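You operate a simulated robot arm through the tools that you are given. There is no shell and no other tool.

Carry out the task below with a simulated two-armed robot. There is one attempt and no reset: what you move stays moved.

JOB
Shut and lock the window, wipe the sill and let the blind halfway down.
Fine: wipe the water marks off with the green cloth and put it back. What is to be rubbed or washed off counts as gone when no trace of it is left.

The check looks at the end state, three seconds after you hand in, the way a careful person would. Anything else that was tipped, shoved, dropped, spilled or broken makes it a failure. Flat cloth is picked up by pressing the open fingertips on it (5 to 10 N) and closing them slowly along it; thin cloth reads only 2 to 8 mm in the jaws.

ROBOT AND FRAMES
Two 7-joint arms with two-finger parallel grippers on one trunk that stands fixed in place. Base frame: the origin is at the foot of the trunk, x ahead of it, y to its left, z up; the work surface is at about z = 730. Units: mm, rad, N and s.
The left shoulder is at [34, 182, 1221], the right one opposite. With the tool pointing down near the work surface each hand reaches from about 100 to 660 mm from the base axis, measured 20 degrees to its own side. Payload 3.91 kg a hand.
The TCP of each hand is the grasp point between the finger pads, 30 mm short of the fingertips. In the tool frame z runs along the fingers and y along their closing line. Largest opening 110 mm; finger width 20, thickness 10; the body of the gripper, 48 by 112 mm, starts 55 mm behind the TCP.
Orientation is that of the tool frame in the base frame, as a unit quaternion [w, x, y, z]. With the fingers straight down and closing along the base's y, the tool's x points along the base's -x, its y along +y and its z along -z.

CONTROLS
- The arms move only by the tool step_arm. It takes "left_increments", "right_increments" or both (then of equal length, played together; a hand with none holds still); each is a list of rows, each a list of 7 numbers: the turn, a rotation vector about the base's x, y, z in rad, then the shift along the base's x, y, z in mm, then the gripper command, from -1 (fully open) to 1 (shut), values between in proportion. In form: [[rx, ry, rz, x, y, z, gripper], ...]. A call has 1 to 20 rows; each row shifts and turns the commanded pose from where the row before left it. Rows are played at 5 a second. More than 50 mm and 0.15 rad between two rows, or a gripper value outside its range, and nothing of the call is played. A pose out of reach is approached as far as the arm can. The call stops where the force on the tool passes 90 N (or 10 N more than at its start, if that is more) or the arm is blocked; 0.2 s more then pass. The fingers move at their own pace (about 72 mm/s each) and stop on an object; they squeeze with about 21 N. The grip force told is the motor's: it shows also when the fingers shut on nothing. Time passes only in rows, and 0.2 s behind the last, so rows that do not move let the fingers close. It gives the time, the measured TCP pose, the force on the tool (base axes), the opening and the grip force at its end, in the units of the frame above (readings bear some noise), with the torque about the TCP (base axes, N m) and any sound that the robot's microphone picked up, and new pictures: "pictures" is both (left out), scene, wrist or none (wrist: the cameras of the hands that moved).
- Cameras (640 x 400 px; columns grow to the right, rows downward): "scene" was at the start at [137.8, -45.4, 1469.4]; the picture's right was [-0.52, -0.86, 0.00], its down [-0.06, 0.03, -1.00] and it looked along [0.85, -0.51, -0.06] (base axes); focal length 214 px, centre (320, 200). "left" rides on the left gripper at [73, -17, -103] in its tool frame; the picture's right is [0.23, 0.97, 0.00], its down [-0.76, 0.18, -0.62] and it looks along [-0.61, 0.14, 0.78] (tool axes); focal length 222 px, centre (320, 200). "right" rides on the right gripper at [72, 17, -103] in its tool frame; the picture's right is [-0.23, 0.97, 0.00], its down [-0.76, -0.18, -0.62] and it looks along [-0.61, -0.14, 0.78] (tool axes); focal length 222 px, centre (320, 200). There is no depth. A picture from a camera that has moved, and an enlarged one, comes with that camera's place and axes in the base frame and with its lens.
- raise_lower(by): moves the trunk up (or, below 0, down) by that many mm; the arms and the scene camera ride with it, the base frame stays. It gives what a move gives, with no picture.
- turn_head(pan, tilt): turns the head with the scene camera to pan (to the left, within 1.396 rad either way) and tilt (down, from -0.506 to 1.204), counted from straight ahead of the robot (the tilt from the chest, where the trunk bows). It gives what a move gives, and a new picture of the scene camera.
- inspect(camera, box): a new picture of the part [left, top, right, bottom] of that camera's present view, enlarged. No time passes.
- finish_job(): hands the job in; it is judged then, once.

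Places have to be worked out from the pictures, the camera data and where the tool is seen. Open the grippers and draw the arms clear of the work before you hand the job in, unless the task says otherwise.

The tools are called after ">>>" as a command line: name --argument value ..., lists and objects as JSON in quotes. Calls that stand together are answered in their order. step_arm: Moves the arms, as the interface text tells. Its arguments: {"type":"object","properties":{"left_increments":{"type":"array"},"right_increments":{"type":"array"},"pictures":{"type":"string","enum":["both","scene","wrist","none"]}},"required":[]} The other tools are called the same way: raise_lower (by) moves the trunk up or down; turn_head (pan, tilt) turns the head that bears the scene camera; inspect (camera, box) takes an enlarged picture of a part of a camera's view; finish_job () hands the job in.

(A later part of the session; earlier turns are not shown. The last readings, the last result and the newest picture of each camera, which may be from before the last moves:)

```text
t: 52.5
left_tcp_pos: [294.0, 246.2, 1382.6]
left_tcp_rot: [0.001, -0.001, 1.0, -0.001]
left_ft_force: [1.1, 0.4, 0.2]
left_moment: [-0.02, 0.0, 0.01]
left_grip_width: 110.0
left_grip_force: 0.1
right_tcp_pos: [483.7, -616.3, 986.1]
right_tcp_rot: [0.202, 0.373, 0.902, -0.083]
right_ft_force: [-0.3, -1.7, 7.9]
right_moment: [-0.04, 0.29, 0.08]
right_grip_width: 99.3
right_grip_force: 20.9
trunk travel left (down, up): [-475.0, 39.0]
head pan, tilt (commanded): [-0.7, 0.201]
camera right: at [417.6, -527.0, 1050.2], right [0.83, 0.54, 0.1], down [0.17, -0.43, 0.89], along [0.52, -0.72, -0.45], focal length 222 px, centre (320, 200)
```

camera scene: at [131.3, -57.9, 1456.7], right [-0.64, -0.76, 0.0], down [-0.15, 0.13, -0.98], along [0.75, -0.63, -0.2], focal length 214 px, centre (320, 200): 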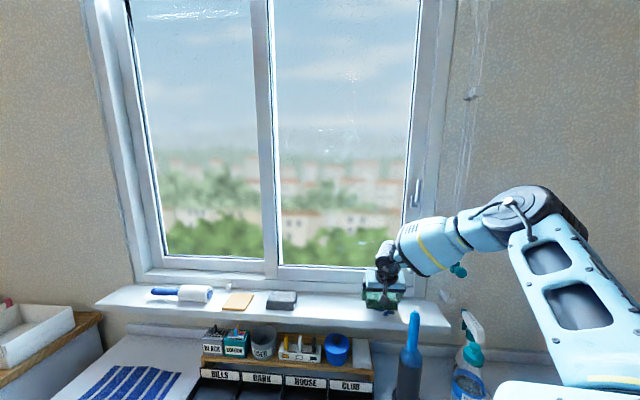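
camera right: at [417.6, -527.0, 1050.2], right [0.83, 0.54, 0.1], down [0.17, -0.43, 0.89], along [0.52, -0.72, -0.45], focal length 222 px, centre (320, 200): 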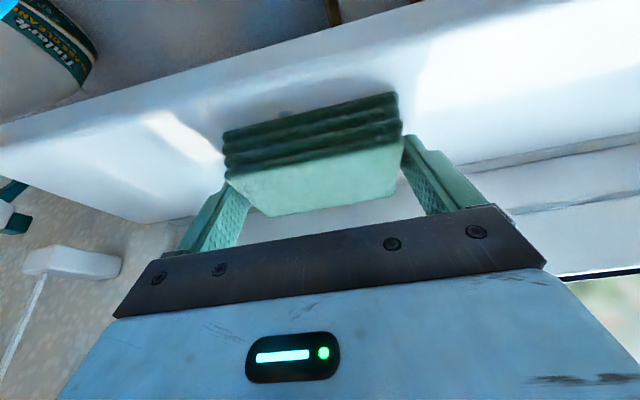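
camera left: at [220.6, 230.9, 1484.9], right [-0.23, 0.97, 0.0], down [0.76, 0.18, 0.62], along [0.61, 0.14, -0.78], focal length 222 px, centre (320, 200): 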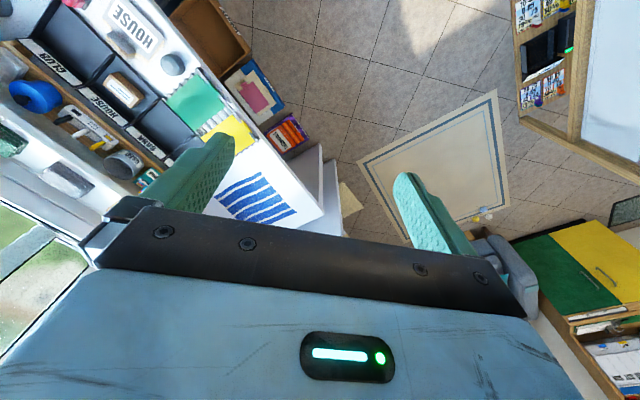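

Contact at about 8 N. I rub back and forth across the marks with strokes toward and away from the window, then shifted right a bit.

>>> step_arm --right_increments '[[0, 0, 0, -8.5, 8.5, 0, 0.5], [0, 0, 0, -8.5, 8.5, 0, 0.5], [0, 0, 0, 8.5, -8.5, 0, 0.5], [0, 0, 0, 8.5, -8.5, 0, 0.5], [0, 0, 0, 8.5, -8.5, 0, 0.5], [0, 0, 0, 8.5, -8.5, 0, 0.5], [0, 0, 0, -8.5, 8.5, 0, 0.5], [0, 0, 0, -8.5, 8.5, 0, 0.5], [0, 0, 0, -8.5, 8.5, 0, 0.5], [0, 0, 0, -8.5, 8.5, 0, 0.5], [0, 0, 0, -8.5, -8.5, 0, 0.5], [0, 0, 0, 8.5, -8.5, 0, 0.5], [0, 0, 0, 8.5, -8.5, 0, 0.5], [0, 0, 0, 8.5, -8.5, 0, 0.5], [0, 0, 0, 8.5, -8.5, 0, 0.5], [0, 0, 0, -8.5, 8.5, 0, 0.5], [0, 0, 0, -8.5, 8.5, 0, 0.5], [0, 0, 0, -8.5, 8.5, 0, 0.5], [0, 0, 0, -8.5, 8.5, 0, 0.5]]' --pictures "both"

```text
t: 56.5
left_tcp_pos: [294.6, 247.4, 1381.4]
left_tcp_rot: [0.001, -0.001, 1.0, -0.002]
left_ft_force: [-0.6, -1.2, 0.1]
left_moment: [0.01, -0.02, -0.01]
left_grip_width: 110.1
left_grip_force: 0.0
right_tcp_pos: [456.8, -608.2, 986.0]
right_tcp_rot: [0.201, 0.374, 0.902, -0.084]
right_ft_force: [2.2, -3.0, 15.8]
right_moment: [-0.1, -0.12, 0.06]
right_grip_width: 99.1
right_grip_force: 20.9
trunk travel left (down, up): [-475.0, 39.0]
head pan, tilt (commanded): [-0.7, 0.201]
camera scene: at [129.9, -57.1, 1457.0], right [-0.64, -0.76, 0.0], down [-0.15, 0.13, -0.98], along [0.75, -0.63, -0.2], focal length 214 px, centre (320, 200)
camera right: at [391.0, -518.6, 1049.9], right [0.83, 0.54, 0.1], down [0.17, -0.43, 0.89], along [0.52, -0.72, -0.45], focal length 222 px, centre (320, 200)
```

scene: 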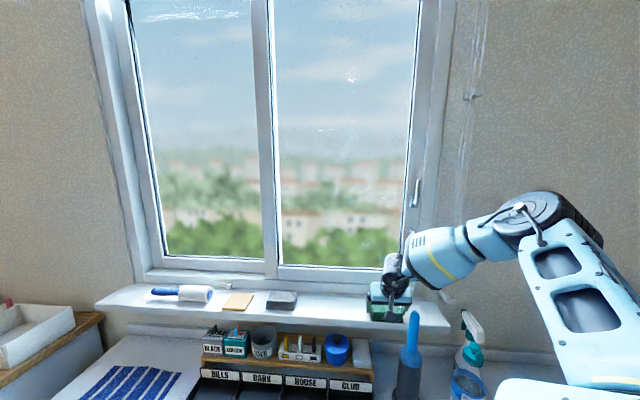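
right: 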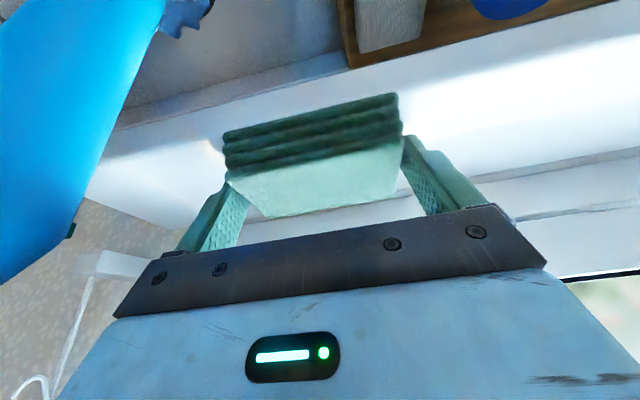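

The wipe strokes are done; the blue brush is close on the camera's right side, so I lift the cloth and move left to look at the wiped area.

>>> step_arm --right_increments '[[0, 0, 0, 4, 4, 10, 0.5], [0, 0, 0, 12, 8, 10, 0.5], [0, 0, 0, 18, 8, 0, 0.5], [0, 0, 0, 18, 14, 0, 0.5], [0, 0, 0, 18, 18, 0, 0.5], [0, 0, 0, 18, 18, 0, 0.5], [0, 0, 0, 18, 18, 0, 0.5], [0, 0, 0, 0, 0, 0, 0.5]]' --pictures "both"

>>> inspect --camera "right" --box '[0, 60, 300, 240]'

>>> inspect --camera "scene" --box '[300, 270, 460, 350]'

```text
t: 58.3
left_tcp_pos: [294.2, 246.4, 1381.6]
left_tcp_rot: [0.001, -0.001, 1.0, 0.0]
left_ft_force: [-0.7, 0.1, 0.3]
left_moment: [0.0, -0.03, -0.01]
left_grip_width: 110.0
left_grip_force: 0.2
right_tcp_pos: [561.4, -520.1, 1004.1]
right_tcp_rot: [0.201, 0.374, 0.901, -0.083]
right_ft_force: [-1.5, -0.5, 0.1]
right_moment: [0.02, -0.03, 0.01]
right_grip_width: 99.1
right_grip_force: 20.7
trunk travel left (down, up): [-475.0, 39.0]
head pan, tilt (commanded): [-0.7, 0.201]
camera scene: at [130.4, -58.8, 1456.8], right [-0.64, -0.76, 0.0], down [-0.15, 0.13, -0.98], along [0.75, -0.63, -0.2], focal length 214 px, centre (320, 200)
camera right: at [497.2, -430.3, 1069.2], right [0.83, 0.54, 0.1], down [0.17, -0.43, 0.89], along [0.52, -0.72, -0.45], focal length 222 px, centre (320, 200)
```

scene: 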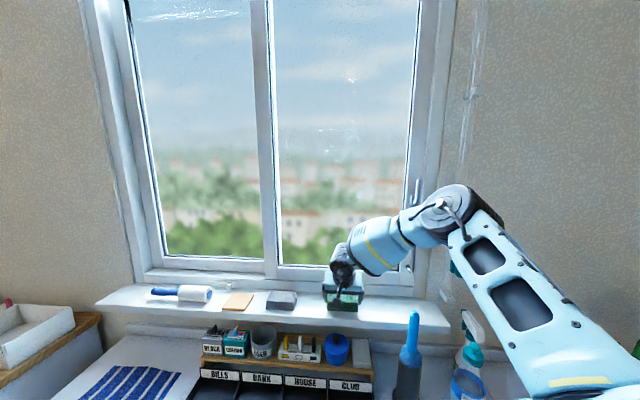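
right: 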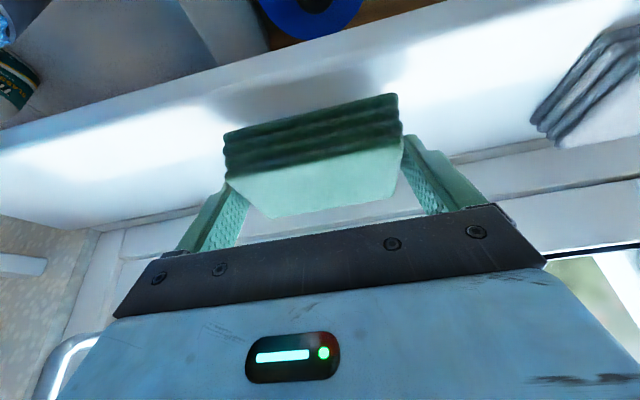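

```text
2.13 times, centred on (150, 150) of right
camera zoom: at [497.2, -430.3, 1069.2], right [0.83, 0.54, 0.1], down [0.17, -0.43, 0.89], along [0.52, -0.72, -0.45], focal length 474 px, centre (683, 307)
```

zoom: 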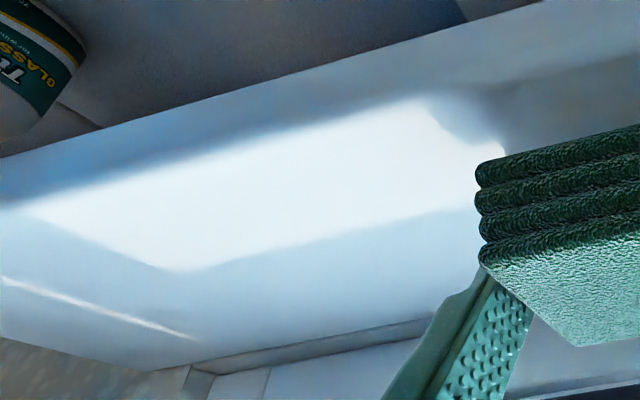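

```text
4.00 times, centred on (380, 310) of scene
camera zoom: at [130.4, -58.8, 1456.8], right [-0.64, -0.76, 0.0], down [-0.15, 0.13, -0.98], along [0.75, -0.63, -0.2], focal length 858 px, centre (80, -240)
```

zoom: 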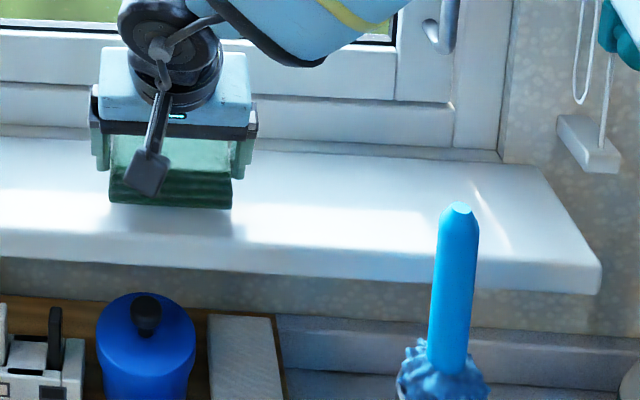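

The marked area looks clean. I carry the cloth back above its original place and view the whole wiped area once more before putting it down.

>>> step_arm --right_increments '[[0, 0, 0, 15.2, 9, 5, 0.5], [0, 0, 0, 15.2, 9, 0, 0.5], [0, 0, 0, 15.2, 8.9, 0, 0.5], [0, 0, 0, 0, 0, 0, 0.5]]' --pictures "wrist"

>>> inspect --camera "right" --box '[0, 80, 260, 240]'

```text
t: 59.3
left_tcp_pos: [292.7, 246.3, 1381.9]
left_tcp_rot: [0.0, -0.001, 1.0, -0.001]
left_ft_force: [0.3, -0.8, 0.5]
left_moment: [0.02, -0.01, 0.01]
left_grip_width: 110.2
left_grip_force: 0.0
right_tcp_pos: [608.8, -492.8, 1010.0]
right_tcp_rot: [0.201, 0.374, 0.902, -0.083]
right_ft_force: [-0.2, 0.6, -0.2]
right_moment: [0.01, -0.03, -0.01]
right_grip_width: 99.2
right_grip_force: 21.3
trunk travel left (down, up): [-475.0, 39.0]
head pan, tilt (commanded): [-0.7, 0.201]
camera right: at [543.4, -404.0, 1074.4], right [0.83, 0.54, 0.1], down [0.17, -0.43, 0.89], along [0.52, -0.72, -0.45], focal length 222 px, centre (320, 200)
```

right: 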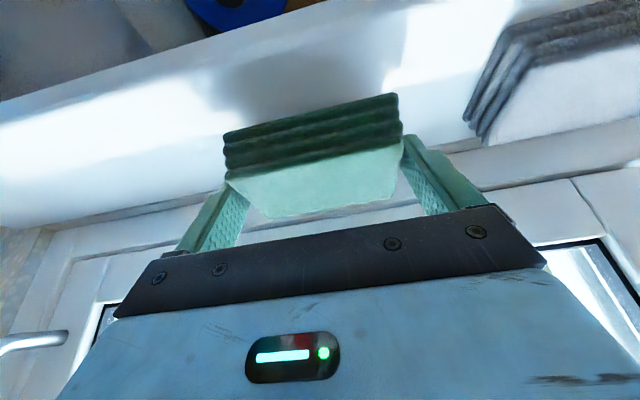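

```text
2.46 times, centred on (130, 160) of right
camera zoom: at [543.4, -404.0, 1074.4], right [0.83, 0.54, 0.1], down [0.17, -0.43, 0.89], along [0.52, -0.72, -0.45], focal length 547 px, centre (788, 298)
```

zoom: 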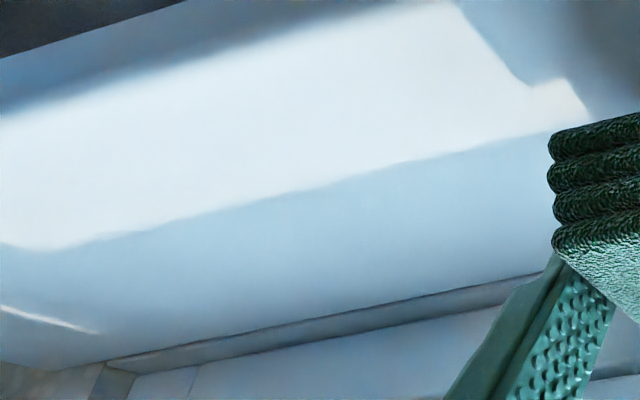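

No trace of the marks is left. I lower the cloth onto its original spot and check for contact.

>>> step_arm --right_increments '[[0, 0, 0, -1, -0.5, -10, 0.5], [0, 0, 0, 0, 0, -8, 0.5], [0, 0, 0, 0, 0, -4, 0.5], [0, 0, 0, 0, 0, 0, 0.5]]' --pictures "wrist"

```text
t: 60.3
left_tcp_pos: [294.4, 246.4, 1381.7]
left_tcp_rot: [0.0, -0.001, 1.0, 0.0]
left_ft_force: [-0.1, 0.3, 0.3]
left_moment: [-0.02, 0.0, 0.02]
left_grip_width: 110.0
left_grip_force: 0.2
right_tcp_pos: [607.1, -494.8, 987.1]
right_tcp_rot: [0.2, 0.375, 0.902, -0.083]
right_ft_force: [-0.8, -0.2, -0.8]
right_moment: [-0.01, -0.03, 0.01]
right_grip_width: 99.4
right_grip_force: 20.7
trunk travel left (down, up): [-475.0, 39.0]
head pan, tilt (commanded): [-0.7, 0.201]
camera right: at [542.1, -404.4, 1051.6], right [0.83, 0.54, 0.1], down [0.17, -0.43, 0.89], along [0.52, -0.72, -0.45], focal length 222 px, centre (320, 200)
```

right: 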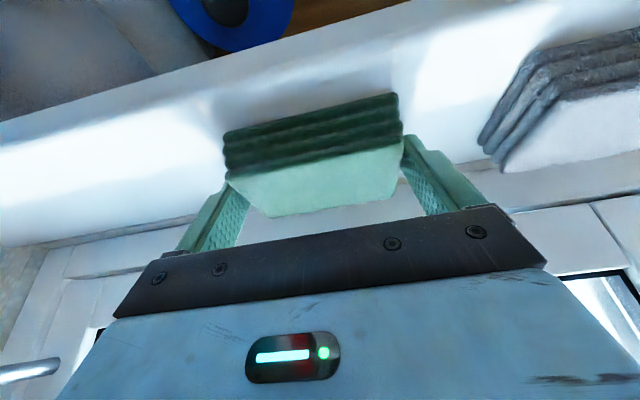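

The position equals the pick pose; there's still no contact force, so I lower about 2 mm more until it rests, then open the fingers gradually.

>>> step_arm --right_increments '[[0, 0, 0, 0, 0, -1.5, 0.5], [0, 0, 0, 0, 0, 0, 0.5]]' --pictures "none"

```text
t: 60.9
left_tcp_pos: [294.8, 246.6, 1382.1]
left_tcp_rot: [0.0, 0.0, 1.0, -0.001]
left_ft_force: [0.3, -0.4, 0.1]
left_moment: [-0.01, 0.0, 0.0]
left_grip_width: 110.0
left_grip_force: 0.0
right_tcp_pos: [606.5, -494.1, 985.4]
right_tcp_rot: [0.201, 0.375, 0.901, -0.083]
right_ft_force: [-0.4, 0.2, -0.8]
right_moment: [-0.01, 0.0, 0.01]
right_grip_width: 99.3
right_grip_force: 21.1
trunk travel left (down, up): [-475.0, 39.0]
head pan, tilt (commanded): [-0.7, 0.201]
```

No contact yet, so the cloth slid up a millimetre or two in the grip while wiping. I lower 1 mm at a time.

>>> step_arm --right_increments '[[0, 0, 0, 0, 0, -1, 0.5], [0, 0, 0, 0, 0, 0, 0.5]]' --pictures "none"

```text
t: 61.5
left_tcp_pos: [293.8, 247.2, 1381.7]
left_tcp_rot: [0.0, 0.0, 1.0, -0.001]
left_ft_force: [0.2, -0.3, -0.2]
left_moment: [-0.01, -0.02, -0.02]
left_grip_width: 110.1
left_grip_force: 0.0
right_tcp_pos: [607.6, -493.2, 986.0]
right_tcp_rot: [0.201, 0.374, 0.901, -0.083]
right_ft_force: [0.7, -0.5, 2.1]
right_moment: [-0.05, 0.07, 0.0]
right_grip_width: 99.4
right_grip_force: 20.9
trunk travel left (down, up): [-475.0, 39.0]
head pan, tilt (commanded): [-0.7, 0.201]
```

The force now shows about 2 N: the cloth rests on the sill at its old place. I open the fingers and rise straight up.

>>> step_arm --right_increments '[[0, 0, 0, 0, 0, 0, -0.82], [0, 0, 0, 0, 0, 0, -0.9], [0, 0, 0, 0, 0, 0, -1], [0, 0, 0, 0, 0, 0, -1], [0, 0, 0, 0, 0, 10, -1], [0, 0, 0, 0, 0, 15, -1], [0, 0, 0, 0, 0, 20, -1], [0, 0, 0, 0, 0, 20, -1], [0, 0, 0, 0, 0, 20, -1], [0, 0, 0, -8, 8, 20, -1], [0, 0, 0, -8, 8, 20, -1], [0, 0, 0, 0, 0, 0, -1]]' --pictures "both"

>>> inspect --camera "scene" --box '[90, 260, 460, 350]'

>>> inspect --camera "right" --box '[0, 0, 640, 160]'

```text
t: 64.1
left_tcp_pos: [294.2, 246.1, 1381.3]
left_tcp_rot: [0.0, -0.001, 1.0, 0.0]
left_ft_force: [0.0, 0.1, -0.4]
left_moment: [-0.01, 0.02, -0.02]
left_grip_width: 110.1
left_grip_force: 0.1
right_tcp_pos: [591.4, -478.0, 1110.2]
right_tcp_rot: [0.201, 0.374, 0.902, -0.083]
right_ft_force: [-0.5, 1.1, -0.9]
right_moment: [0.0, -0.03, 0.02]
right_grip_width: 110.1
right_grip_force: 0.0
trunk travel left (down, up): [-475.0, 39.0]
head pan, tilt (commanded): [-0.7, 0.201]
camera scene: at [131.2, -58.5, 1456.7], right [-0.64, -0.76, 0.0], down [-0.15, 0.13, -0.98], along [0.75, -0.63, -0.2], focal length 214 px, centre (320, 200)
camera right: at [526.9, -388.9, 1174.4], right [0.83, 0.54, 0.1], down [0.17, -0.43, 0.89], along [0.52, -0.72, -0.45], focal length 222 px, centre (320, 200)
```

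scene: 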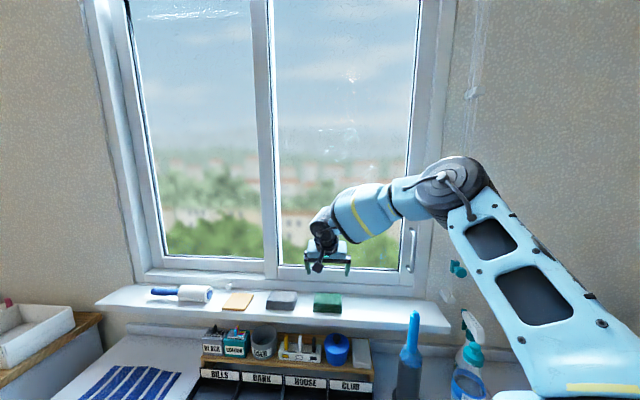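
right: 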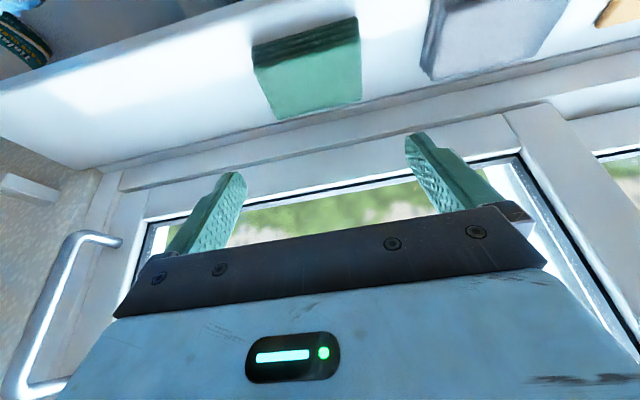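

```text
1.73 times, centred on (275, 305) of scene
camera zoom: at [131.2, -58.5, 1456.7], right [-0.64, -0.76, 0.0], down [-0.15, 0.13, -0.98], along [0.75, -0.63, -0.2], focal length 371 px, centre (398, 18)
```

zoom: 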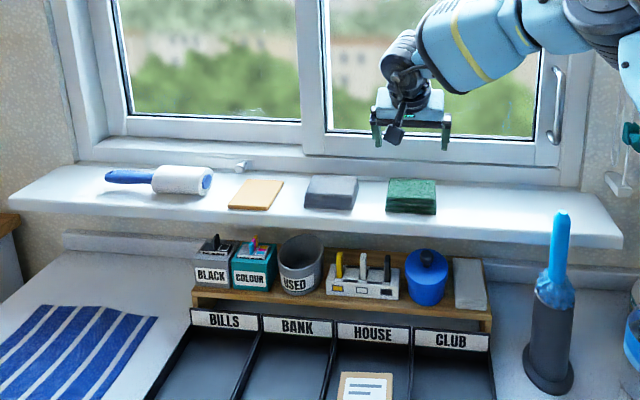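

```text
1.00 times, centred on (320, 80) of right (not enlarged: the box is as wide or as high as the picture)
camera zoom: at [526.9, -388.9, 1174.4], right [0.83, 0.54, 0.1], down [0.17, -0.43, 0.89], along [0.52, -0.72, -0.45], focal length 222 px, centre (320, 320)
```

zoom: 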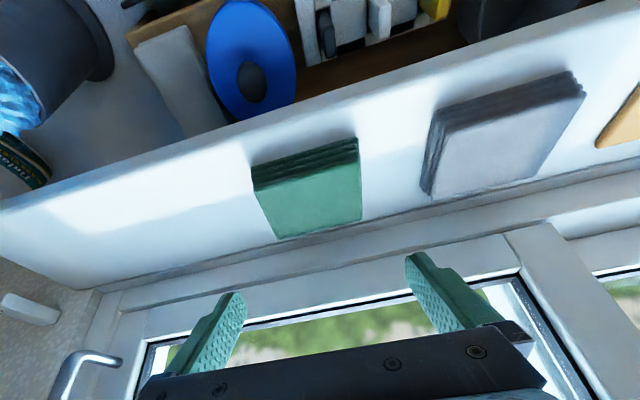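

The cloth lies back in its place and nothing else moved. Now the blind: I bring the right hand in front of the teal knob on the cord (est. n≈816, w≈-338, z≈1105), keeping high and away from the wall, brush and spray bottle.

>>> step_arm --right_increments '[[0, 0, 0, -10, 10, 15, -0.2], [0, 0, 0, -10, 10, 15, -0.2], [0, 0, 0, -10, 10, 15, -0.2], [-0.0884, -0.0884, 0, -22, -16, 6, -0.2], [-0.0884, -0.0884, 0, -22, -16, 6, -0.2], [-0.0884, -0.0884, 0, -22, -16, 6, -0.2], [-0.0884, -0.0884, 0, -22, -16, 6, -0.2], [-0.0884, -0.0884, 0, -22, -16, 6, -0.2], [0, 0, 0, -22, -16, 0, -0.2], [0, 0, 0, -22, -16, 0, -0.2], [0, 0, 0, -22, -16, 0, -0.2], [0, 0, 0, -22, -16, 0, -0.2], [0, 0, 0, -22, -16, 0, -0.2], [0, 0, 0, -22, -16, 0, -0.2], [0, 0, 0, 0, 0, 0, -0.2]]' --pictures "both"

```text
t: 67.3
left_tcp_pos: [295.0, 246.8, 1382.7]
left_tcp_rot: [0.001, -0.001, 1.0, -0.001]
left_ft_force: [-0.2, 0.0, -0.3]
left_moment: [-0.01, 0.0, 0.02]
left_grip_width: 110.2
left_grip_force: 0.1
right_tcp_pos: [319.1, -624.2, 1184.1]
right_tcp_rot: [0.467, 0.331, 0.797, -0.194]
right_ft_force: [0.5, 0.5, -0.1]
right_moment: [-0.01, 0.03, -0.01]
right_grip_width: 65.8
right_grip_force: 0.0
trunk travel left (down, up): [-475.0, 39.0]
head pan, tilt (commanded): [-0.7, 0.201]
camera scene: at [131.4, -58.2, 1456.7], right [-0.64, -0.76, 0.0], down [-0.15, 0.13, -0.98], along [0.75, -0.63, -0.2], focal length 214 px, centre (320, 200)
camera right: at [243.5, -523.1, 1173.1], right [0.77, 0.61, 0.2], down [-0.25, 0.0, 0.97], along [0.59, -0.79, 0.15], focal length 222 px, centre (320, 200)
```

scene: 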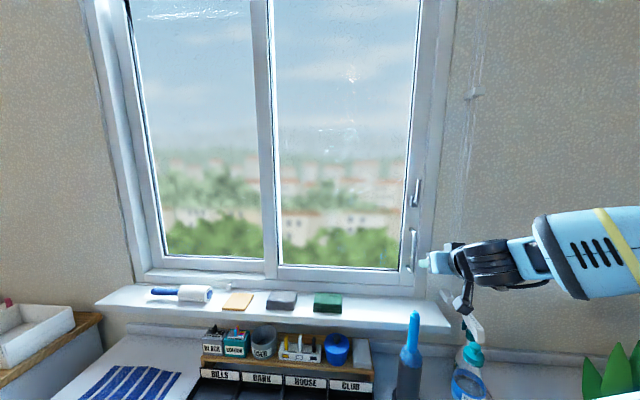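
right: 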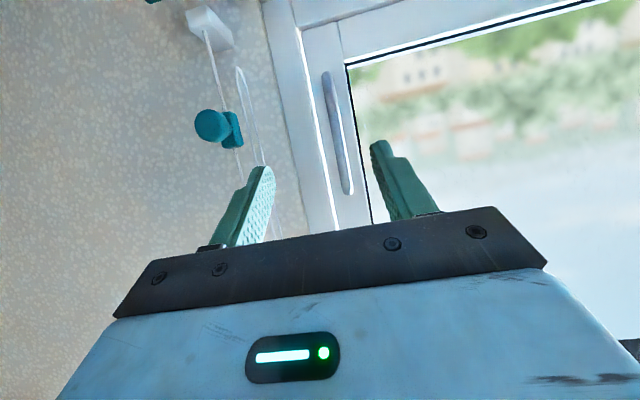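

The knob's ball is at about n≈769, w≈-326, z≈1110, in front of its carriage; the cord loop hangs ~30 mm left of it. I move closer in front of it with the fingers opened to 50 mm.

>>> step_arm --right_increments '[[0, 0, 0, -10.9, -20.2, -11, 0.09], [0, 0, 0, -10.9, -20.2, -11, 0.09], [0, 0, 0, -10.9, -20.2, -11, 0.09], [0, 0, 0, -10.9, -20.2, -11, 0.09], [0, 0, 0, -10.9, -20.2, -11, 0.09], [0, 0, 0, 0, 0, 0, 0.09]]' --pictures "both"

>>> inspect --camera "right" --box '[200, 0, 440, 220]'

```text
t: 68.7
left_tcp_pos: [293.7, 247.6, 1382.6]
left_tcp_rot: [0.0, -0.001, 1.0, -0.001]
left_ft_force: [0.2, -0.8, 0.5]
left_moment: [-0.01, 0.05, -0.04]
left_grip_width: 110.1
left_grip_force: 0.0
right_tcp_pos: [265.3, -723.2, 1128.8]
right_tcp_rot: [0.468, 0.331, 0.796, -0.194]
right_ft_force: [-1.0, 0.4, 0.1]
right_moment: [0.0, -0.01, 0.0]
right_grip_width: 50.0
right_grip_force: 0.0
trunk travel left (down, up): [-475.0, 39.0]
head pan, tilt (commanded): [-0.7, 0.201]
camera scene: at [131.0, -57.9, 1456.8], right [-0.64, -0.76, 0.0], down [-0.15, 0.13, -0.98], along [0.75, -0.63, -0.2], focal length 214 px, centre (320, 200)
camera right: at [187.6, -622.9, 1117.9], right [0.77, 0.61, 0.2], down [-0.25, 0.0, 0.97], along [0.59, -0.79, 0.15], focal length 222 px, centre (320, 200)
```

scene: 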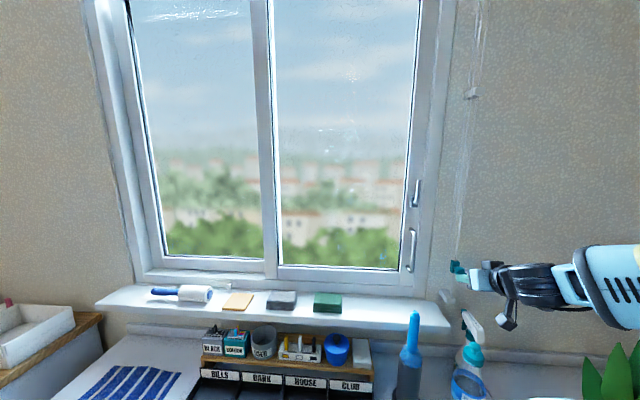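
right: 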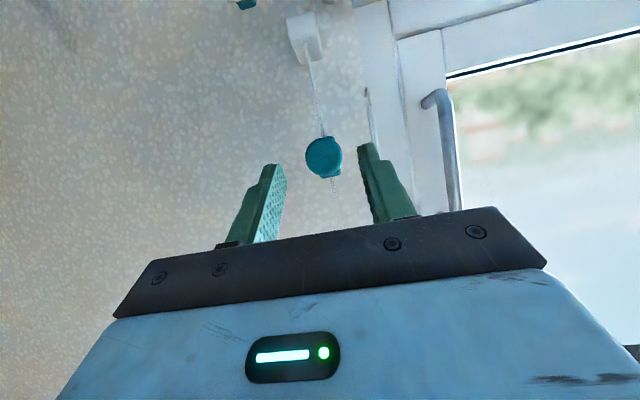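

```text
1.82 times, centred on (320, 110) of right
camera zoom: at [187.6, -622.9, 1117.9], right [0.77, 0.61, 0.2], down [-0.25, 0.0, 0.97], along [0.59, -0.79, 0.15], focal length 404 px, centre (320, 364)
```

zoom: 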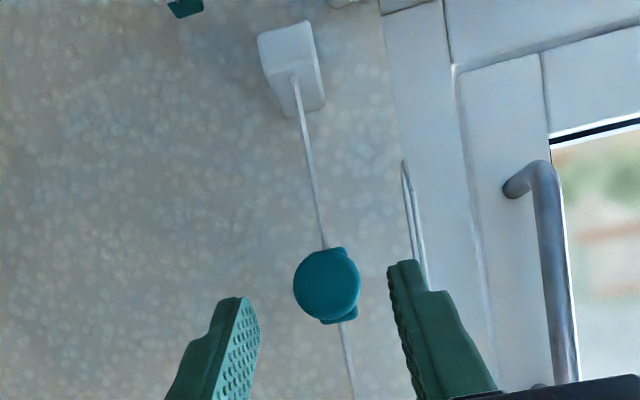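

Two views agree: the knob's centre is at n≈766, w≈-324, z≈1111, about 32 mm across; the cord loop is ~45 mm to its left. I advance so the fingers straddle the knob.

>>> step_arm --right_increments '[[0, 0, 0, 8.3, -8.4, -2.2, 0.09], [0, 0, 0, 8.3, -8.4, -2.2, 0.09], [0, 0, 0, 8.3, -8.4, -2.2, 0.09], [0, 0, 0, 8.3, -8.4, -2.2, 0.09], [0, 0, 0, 8.3, -8.4, -2.2, 0.09], [0, 0, 0, 0, 0, 0, 0.09]]' --pictures "both"

>>> inspect --camera "right" --box '[200, 0, 440, 240]'

```text
t: 70.1
left_tcp_pos: [294.2, 245.3, 1382.4]
left_tcp_rot: [-0.001, -0.002, 1.0, 0.0]
left_ft_force: [0.2, -0.7, 0.5]
left_moment: [-0.01, -0.04, 0.03]
left_grip_width: 109.7
left_grip_force: 0.1
right_tcp_pos: [306.3, -766.1, 1119.7]
right_tcp_rot: [0.469, 0.33, 0.796, -0.194]
right_ft_force: [0.4, -0.6, 0.0]
right_moment: [-0.03, 0.03, -0.03]
right_grip_width: 50.2
right_grip_force: 0.1
trunk travel left (down, up): [-475.0, 39.0]
head pan, tilt (commanded): [-0.7, 0.201]
camera scene: at [130.6, -58.1, 1456.8], right [-0.64, -0.76, 0.0], down [-0.15, 0.13, -0.98], along [0.75, -0.63, -0.2], focal length 214 px, centre (320, 200)
camera right: at [229.7, -665.4, 1107.7], right [0.77, 0.61, 0.2], down [-0.25, 0.0, 0.97], along [0.59, -0.79, 0.15], focal length 222 px, centre (320, 200)
```

scene: 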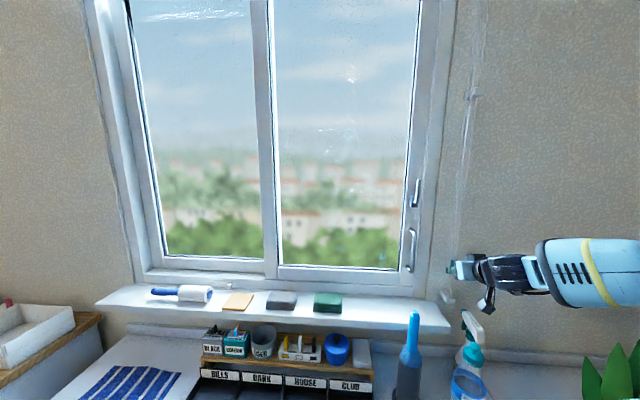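
right: 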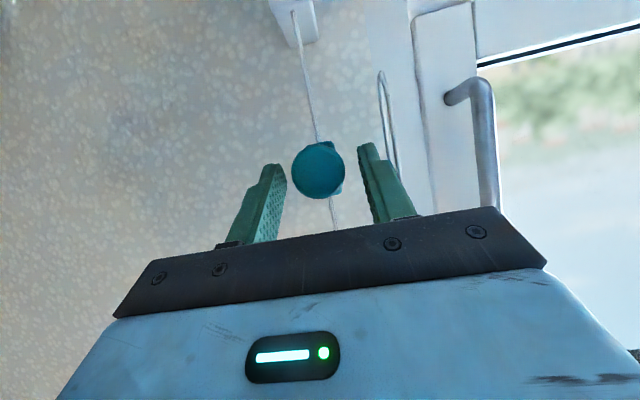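

```text
1.67 times, centred on (320, 120) of right
camera zoom: at [229.7, -665.4, 1107.7], right [0.77, 0.61, 0.2], down [-0.25, 0.0, 0.97], along [0.59, -0.79, 0.15], focal length 370 px, centre (320, 333)
```

zoom: 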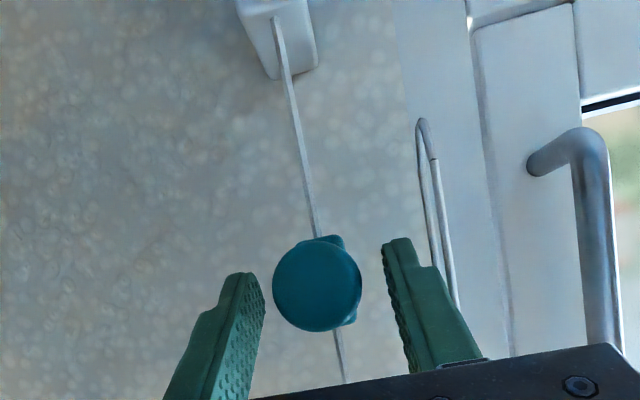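

The fingers straddle the knob at the right height. I close on it, and tilt the head up so both the blind and the hand can be seen.

>>> step_arm --right_increments '[[0, 0, 0, 0, 0, 0, 0.3], [0, 0, 0, 0, 0, 0, 0.6], [0, 0, 0, 0, 0, 0, 0.6]]' --pictures "wrist"

>>> turn_head --pan -0.75 --tilt -0.2

```text
t: 70.9
left_tcp_pos: [295.3, 246.2, 1382.6]
left_tcp_rot: [0.0, -0.001, 1.0, -0.001]
left_ft_force: [1.6, 0.1, 0.0]
left_moment: [-0.03, 0.03, -0.01]
left_grip_width: 110.1
left_grip_force: 0.1
right_tcp_pos: [307.6, -766.9, 1118.8]
right_tcp_rot: [0.469, 0.33, 0.796, -0.194]
right_ft_force: [1.5, -1.7, -0.3]
right_moment: [-0.02, -0.04, 0.03]
right_grip_width: 31.6
right_grip_force: 45.4
trunk travel left (down, up): [-475.0, 39.0]
head pan, tilt (commanded): [-0.7, 0.201]
camera right: at [230.0, -665.5, 1107.4], right [0.77, 0.61, 0.2], down [-0.25, 0.0, 0.97], along [0.59, -0.79, 0.15], focal length 222 px, centre (320, 200)
```

right: 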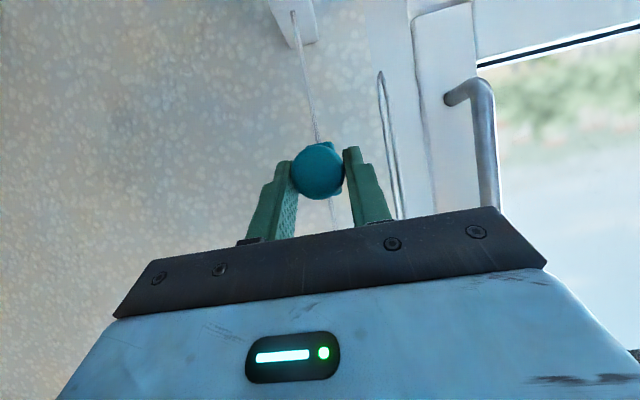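

```text
t: 71.7
left_tcp_pos: [294.1, 245.2, 1382.7]
left_tcp_rot: [-0.001, -0.001, 1.0, -0.002]
left_ft_force: [0.7, -0.1, -0.3]
left_moment: [-0.01, 0.0, 0.03]
left_grip_width: 110.0
left_grip_force: 0.1
right_tcp_pos: [307.8, -766.3, 1119.0]
right_tcp_rot: [0.468, 0.33, 0.797, -0.193]
right_ft_force: [1.7, 0.1, -0.4]
right_moment: [0.0, -0.05, 0.03]
right_grip_width: 31.0
right_grip_force: 45.0
trunk travel left (down, up): [-475.0, 39.0]
head pan, tilt (commanded): [-0.75, -0.201]
camera scene: at [120.7, -55.1, 1492.6], right [-0.68, -0.73, 0.0], down [0.15, -0.14, -0.98], along [0.72, -0.67, 0.2], focal length 214 px, centre (320, 200)
```

scene: 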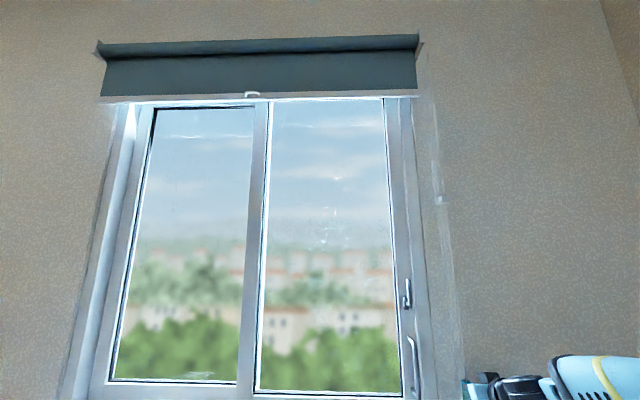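

The knob is gripped (31 mm). I push it up by about 30 mm and see whether and how the blind responds.

>>> step_arm --right_increments '[[0, 0, 0, 0, 0, 6, 0.6], [0, 0, 0, 0, 0, 8, 0.6], [0, 0, 0, 0, 0, 8, 0.6], [0, 0, 0, 0, 0, 8, 0.6], [0, 0, 0, 0, 0, 0, 0.6]]' --pictures "both"

```text
t: 72.9
left_tcp_pos: [295.0, 246.7, 1382.5]
left_tcp_rot: [0.0, -0.001, 1.0, -0.002]
left_ft_force: [0.4, 0.7, 0.3]
left_moment: [-0.02, 0.01, -0.01]
left_grip_width: 110.1
left_grip_force: 0.0
right_tcp_pos: [307.2, -765.3, 1148.3]
right_tcp_rot: [0.468, 0.33, 0.796, -0.193]
right_ft_force: [-1.1, 6.3, -4.3]
right_moment: [0.45, 0.31, 0.01]
right_grip_width: 31.3
right_grip_force: 44.9
trunk travel left (down, up): [-475.0, 39.0]
head pan, tilt (commanded): [-0.75, -0.201]
camera scene: at [120.4, -54.6, 1492.7], right [-0.68, -0.73, 0.0], down [0.15, -0.14, -0.98], along [0.72, -0.67, 0.2], focal length 214 px, centre (320, 200)
camera right: at [230.0, -665.5, 1137.8], right [0.77, 0.61, 0.2], down [-0.25, 0.0, 0.97], along [0.59, -0.79, 0.15], focal length 222 px, centre (320, 200)
```

scene: 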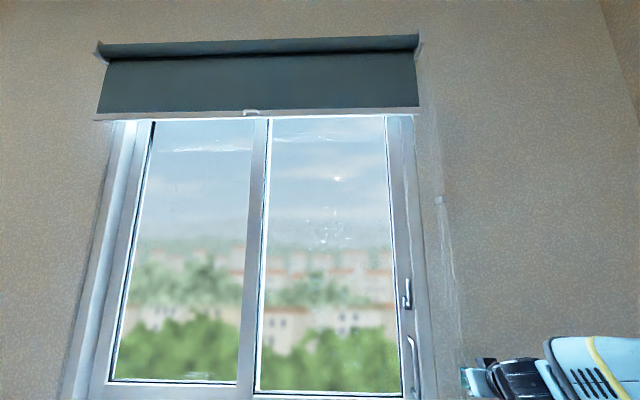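
right: 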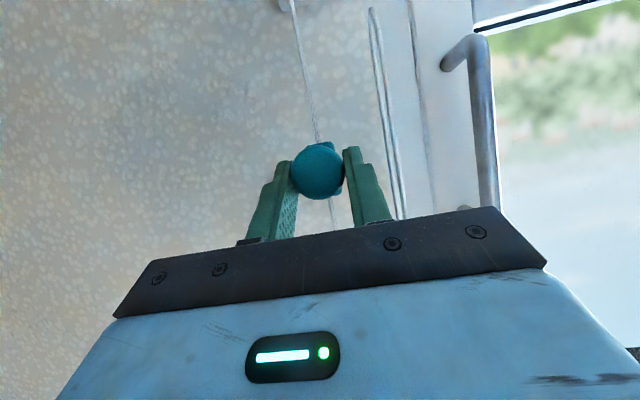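

Pushing the knob up by 29 mm lowered the blind's bar by about 70 mm (≈2.4:1). Halfway (bar at z≈1500) should need roughly 215 mm in total, so I continue up 110 mm and check.

>>> step_arm --right_increments '[[0, 0, 0, 0, 0, 10, 0.6], [0, 0, 0, 0, 0, 10, 0.6], [0, 0, 0, 0, 0, 10, 0.6], [0, 0, 0, 0, 0, 10, 0.6], [0, 0, 0, 0, 0, 10, 0.6], [0, 0, 0, 0, 0, 10, 0.6], [0, 0, 0, 0, 0, 10, 0.6], [0, 0, 0, 0, 0, 10, 0.6], [0, 0, 0, 0, 0, 10, 0.6], [0, 0, 0, 0, 0, 10, 0.6], [0, 0, 0, 0, 0, 10, 0.6], [0, 0, 0, 0, 0, 0, 0.6]]' --pictures "both"

```text
t: 75.5
left_tcp_pos: [294.5, 247.0, 1382.9]
left_tcp_rot: [0.001, -0.001, 1.0, 0.0]
left_ft_force: [-0.1, -1.2, -0.1]
left_moment: [-0.04, 0.01, -0.02]
left_grip_width: 110.3
left_grip_force: 0.1
right_tcp_pos: [307.4, -766.4, 1259.5]
right_tcp_rot: [0.468, 0.329, 0.797, -0.193]
right_ft_force: [2.2, 4.6, -3.4]
right_moment: [0.2, 0.33, -0.05]
right_grip_width: 31.4
right_grip_force: 45.0
trunk travel left (down, up): [-475.0, 39.0]
head pan, tilt (commanded): [-0.75, -0.201]
camera scene: at [121.0, -54.5, 1492.6], right [-0.68, -0.73, 0.0], down [0.15, -0.14, -0.98], along [0.72, -0.67, 0.2], focal length 214 px, centre (320, 200)
camera right: at [230.0, -665.6, 1248.5], right [0.77, 0.61, 0.2], down [-0.25, 0.0, 0.97], along [0.59, -0.79, 0.15], focal length 222 px, centre (320, 200)
```

scene: 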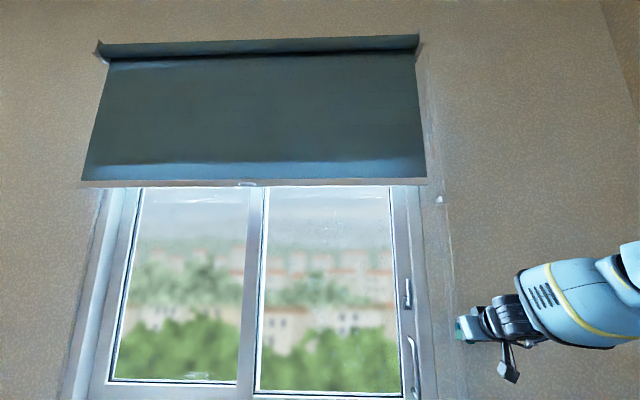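
right: 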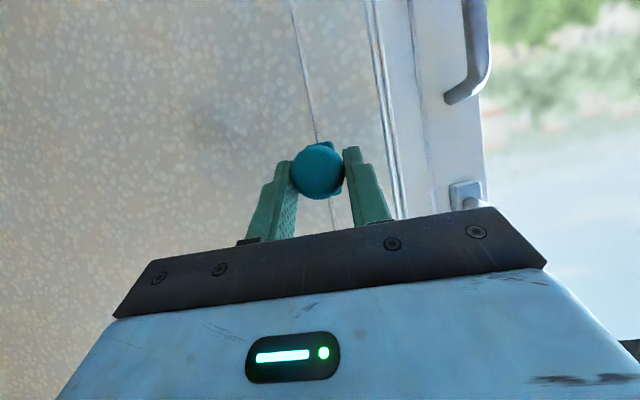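

The bar is now at about z≈1682 (329 mm down for 140 mm of knob). About 76 mm more knob travel should bring it to z≈1500.

>>> step_arm --right_increments '[[0, 0, 0, 0, 0, 10, 0.6], [0, 0, 0, 0, 0, 10, 0.6], [0, 0, 0, 0, 0, 10, 0.6], [0, 0, 0, 0, 0, 10, 0.6], [0, 0, 0, 0, 0, 10, 0.6], [0, 0, 0, 0, 0, 10, 0.6], [0, 0, 0, 0, 0, 8, 0.6], [0, 0, 0, 0, 0, 4, 0.6], [0, 0, 0, 0, 0, 0, 0.6]]' --pictures "both"

>>> turn_head --pan -0.75 --tilt 0.0

```text
t: 77.5
left_tcp_pos: [294.8, 247.2, 1381.2]
left_tcp_rot: [0.0, -0.001, 1.0, 0.0]
left_ft_force: [-0.7, -0.8, -0.8]
left_moment: [0.01, -0.03, 0.01]
left_grip_width: 110.0
left_grip_force: 0.1
right_tcp_pos: [305.7, -765.8, 1332.0]
right_tcp_rot: [0.469, 0.33, 0.796, -0.194]
right_ft_force: [0.9, 4.6, -5.0]
right_moment: [0.39, 0.39, 0.06]
right_grip_width: 31.3
right_grip_force: 44.6
trunk travel left (down, up): [-475.0, 39.0]
head pan, tilt (commanded): [-0.75, -0.201]
camera scene: at [120.8, -54.6, 1492.6], right [-0.68, -0.73, 0.0], down [0.15, -0.14, -0.98], along [0.72, -0.67, 0.2], focal length 214 px, centre (320, 200)
camera right: at [230.0, -665.5, 1319.8], right [0.77, 0.61, 0.2], down [-0.25, 0.0, 0.97], along [0.59, -0.79, 0.15], focal length 222 px, centre (320, 200)
```

scene: 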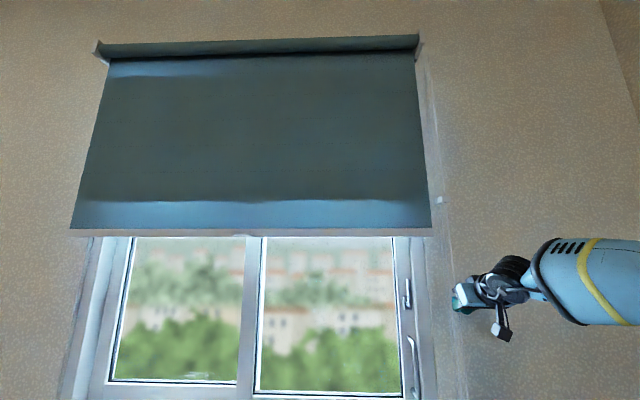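
right: 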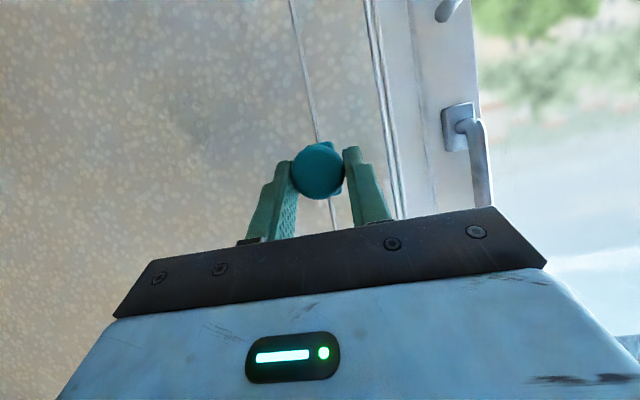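

```text
t: 78.3
left_tcp_pos: [294.0, 246.3, 1381.7]
left_tcp_rot: [0.001, -0.001, 1.0, -0.001]
left_ft_force: [0.1, 0.3, -0.9]
left_moment: [-0.02, 0.04, -0.02]
left_grip_width: 110.2
left_grip_force: 0.2
right_tcp_pos: [306.1, -766.7, 1331.7]
right_tcp_rot: [0.468, 0.33, 0.796, -0.193]
right_ft_force: [0.1, 3.8, -4.5]
right_moment: [0.2, 0.14, 0.03]
right_grip_width: 31.3
right_grip_force: 45.3
trunk travel left (down, up): [-475.0, 39.0]
head pan, tilt (commanded): [-0.75, 0.0]
camera scene: at [125.7, -59.2, 1475.2], right [-0.68, -0.73, 0.0], down [0.0, 0.0, -1.0], along [0.73, -0.68, 0.0], focal length 214 px, centre (320, 200)
```

scene: 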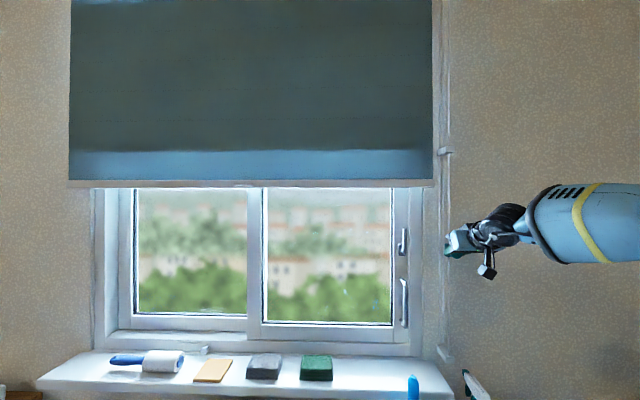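

Nearly frontal view: the bar is at about z≈1515, the window frame runs from ≈960 to ≈2090 and the blind's travel from ≈2011 to ≈952, so halfway is around 1480–1525. I nudge the knob up 5 mm more, then release it and back away straight.

>>> step_arm --right_increments '[[0, 0, 0, 0, 0, 5, 0.6], [0, 0, 0, 0, 0, 0, 0.6], [0, 0, 0, 0, 0, 0, 0.3], [0, 0, 0, 0, 0, 0, 0.09], [0, 0, 0, 0, 0, 0, 0.0]]' --pictures "both"

```text
t: 79.5
left_tcp_pos: [294.5, 247.0, 1380.7]
left_tcp_rot: [0.0, -0.001, 1.0, -0.001]
left_ft_force: [0.0, 0.0, -0.5]
left_moment: [-0.03, -0.01, -0.01]
left_grip_width: 110.3
left_grip_force: 0.0
right_tcp_pos: [306.6, -766.8, 1335.7]
right_tcp_rot: [0.468, 0.33, 0.796, -0.194]
right_ft_force: [0.5, 0.5, 0.7]
right_moment: [0.03, -0.01, -0.01]
right_grip_width: 55.0
right_grip_force: 0.0
trunk travel left (down, up): [-475.0, 39.0]
head pan, tilt (commanded): [-0.75, 0.0]
camera scene: at [125.2, -59.6, 1475.2], right [-0.68, -0.73, 0.0], down [0.0, 0.0, -1.0], along [0.73, -0.68, 0.0], focal length 214 px, centre (320, 200)
camera right: at [229.7, -665.9, 1325.0], right [0.77, 0.61, 0.2], down [-0.25, 0.0, 0.97], along [0.59, -0.79, 0.15], focal length 222 px, centre (320, 200)
```

scene: 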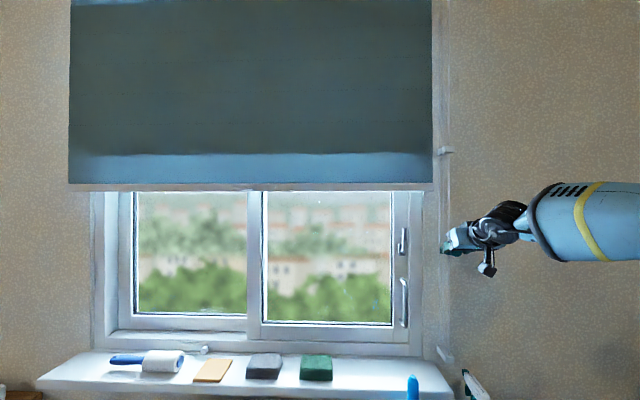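
right: 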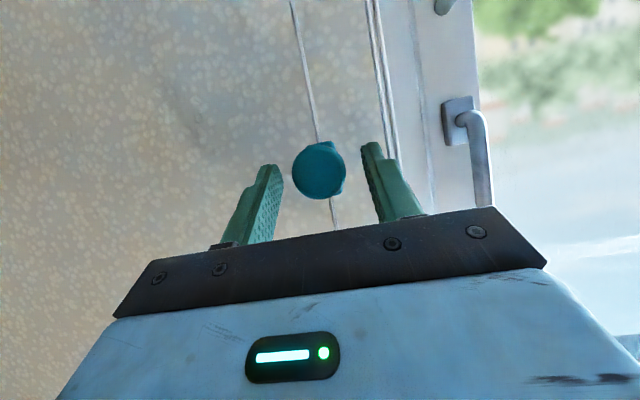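

The knob stays where it was left and the blind hangs at about half height. I withdraw the right hand straight back from the cord and then away toward a clear rest position.

>>> step_arm --right_increments '[[0, 0, 0, -12, 12, 0, 0.0], [0, 0, 0, -15, 15, 0, 0.0], [0, 0, 0, -20, 20, 0, 0.0], [0, 0, 0, -20, 20, 0, 0.0], [0, 0, 0, -10, 25, 0, -0.5], [0, 0, 0, 0, 30, 0, -1], [0, 0, 0, 10, 30, 0, -1], [0, 0, 0, 10, 30, 0, -1], [0, 0, 0, 10, 30, 0, -1], [0, 0, 0, 0, 0, 0, -1]]' --pictures "both"

>>> inspect --camera "scene" --box '[340, 130, 480, 370]'

>>> inspect --camera "right" --box '[60, 0, 460, 200]'

```text
t: 81.7
left_tcp_pos: [293.7, 246.1, 1382.2]
left_tcp_rot: [0.0, -0.002, 1.0, -0.001]
left_ft_force: [-0.1, 0.2, 0.8]
left_moment: [0.02, 0.0, 0.01]
left_grip_width: 110.0
left_grip_force: 0.1
right_tcp_pos: [259.8, -554.0, 1334.8]
right_tcp_rot: [0.468, 0.33, 0.796, -0.194]
right_ft_force: [-0.7, 0.4, 0.1]
right_moment: [0.01, 0.0, -0.02]
right_grip_width: 110.1
right_grip_force: 0.1
trunk travel left (down, up): [-475.0, 39.0]
head pan, tilt (commanded): [-0.75, 0.0]
camera scene: at [125.0, -59.9, 1475.2], right [-0.68, -0.73, 0.0], down [0.0, 0.0, -1.0], along [0.73, -0.68, 0.0], focal length 214 px, centre (320, 200)
camera right: at [182.7, -453.6, 1324.6], right [0.77, 0.61, 0.2], down [-0.25, 0.0, 0.97], along [0.59, -0.79, 0.15], focal length 222 px, centre (320, 200)
```

scene: 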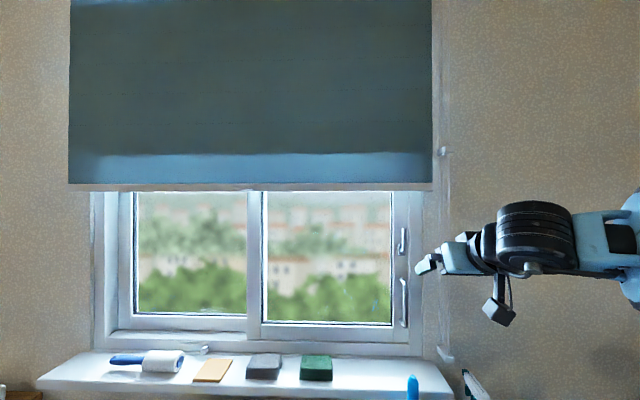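
right: 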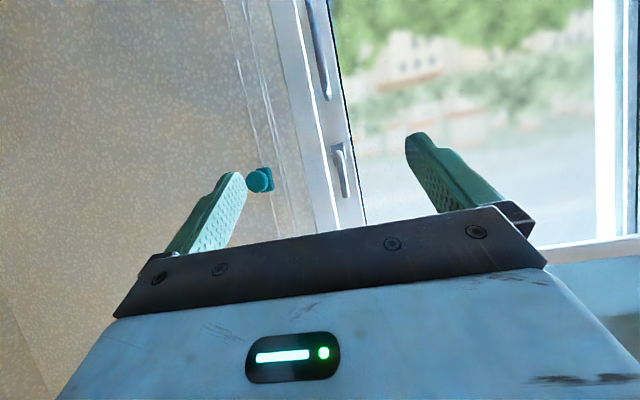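

```text
1.67 times, centred on (410, 250) of scene
camera zoom: at [125.0, -59.9, 1475.2], right [-0.68, -0.73, 0.0], down [0.0, 0.0, -1.0], along [0.73, -0.68, 0.0], focal length 358 px, centre (170, 117)
```

zoom: 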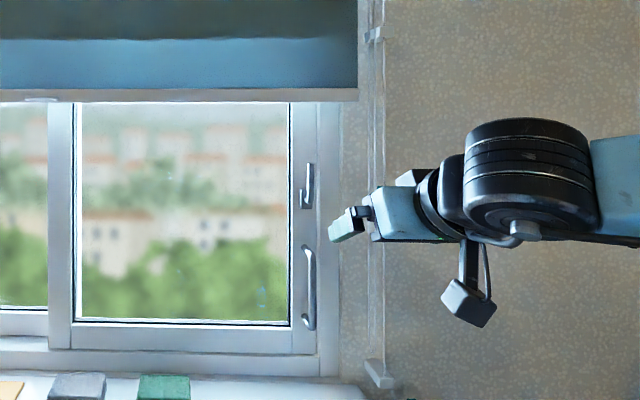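

```text
1.60 times, centred on (260, 100) of right
camera zoom: at [182.7, -453.6, 1324.6], right [0.77, 0.61, 0.2], down [-0.25, 0.0, 0.97], along [0.59, -0.79, 0.15], focal length 355 px, centre (416, 360)
```

zoom: 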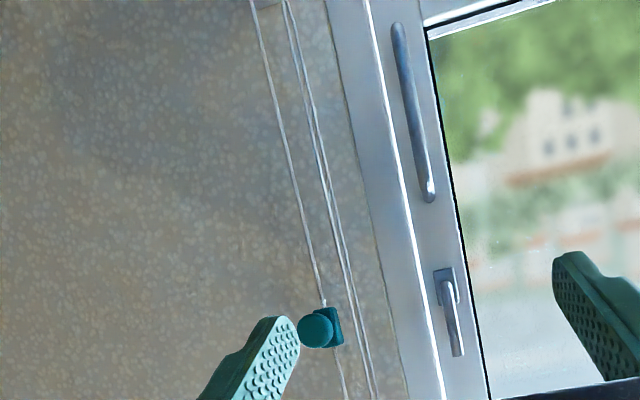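

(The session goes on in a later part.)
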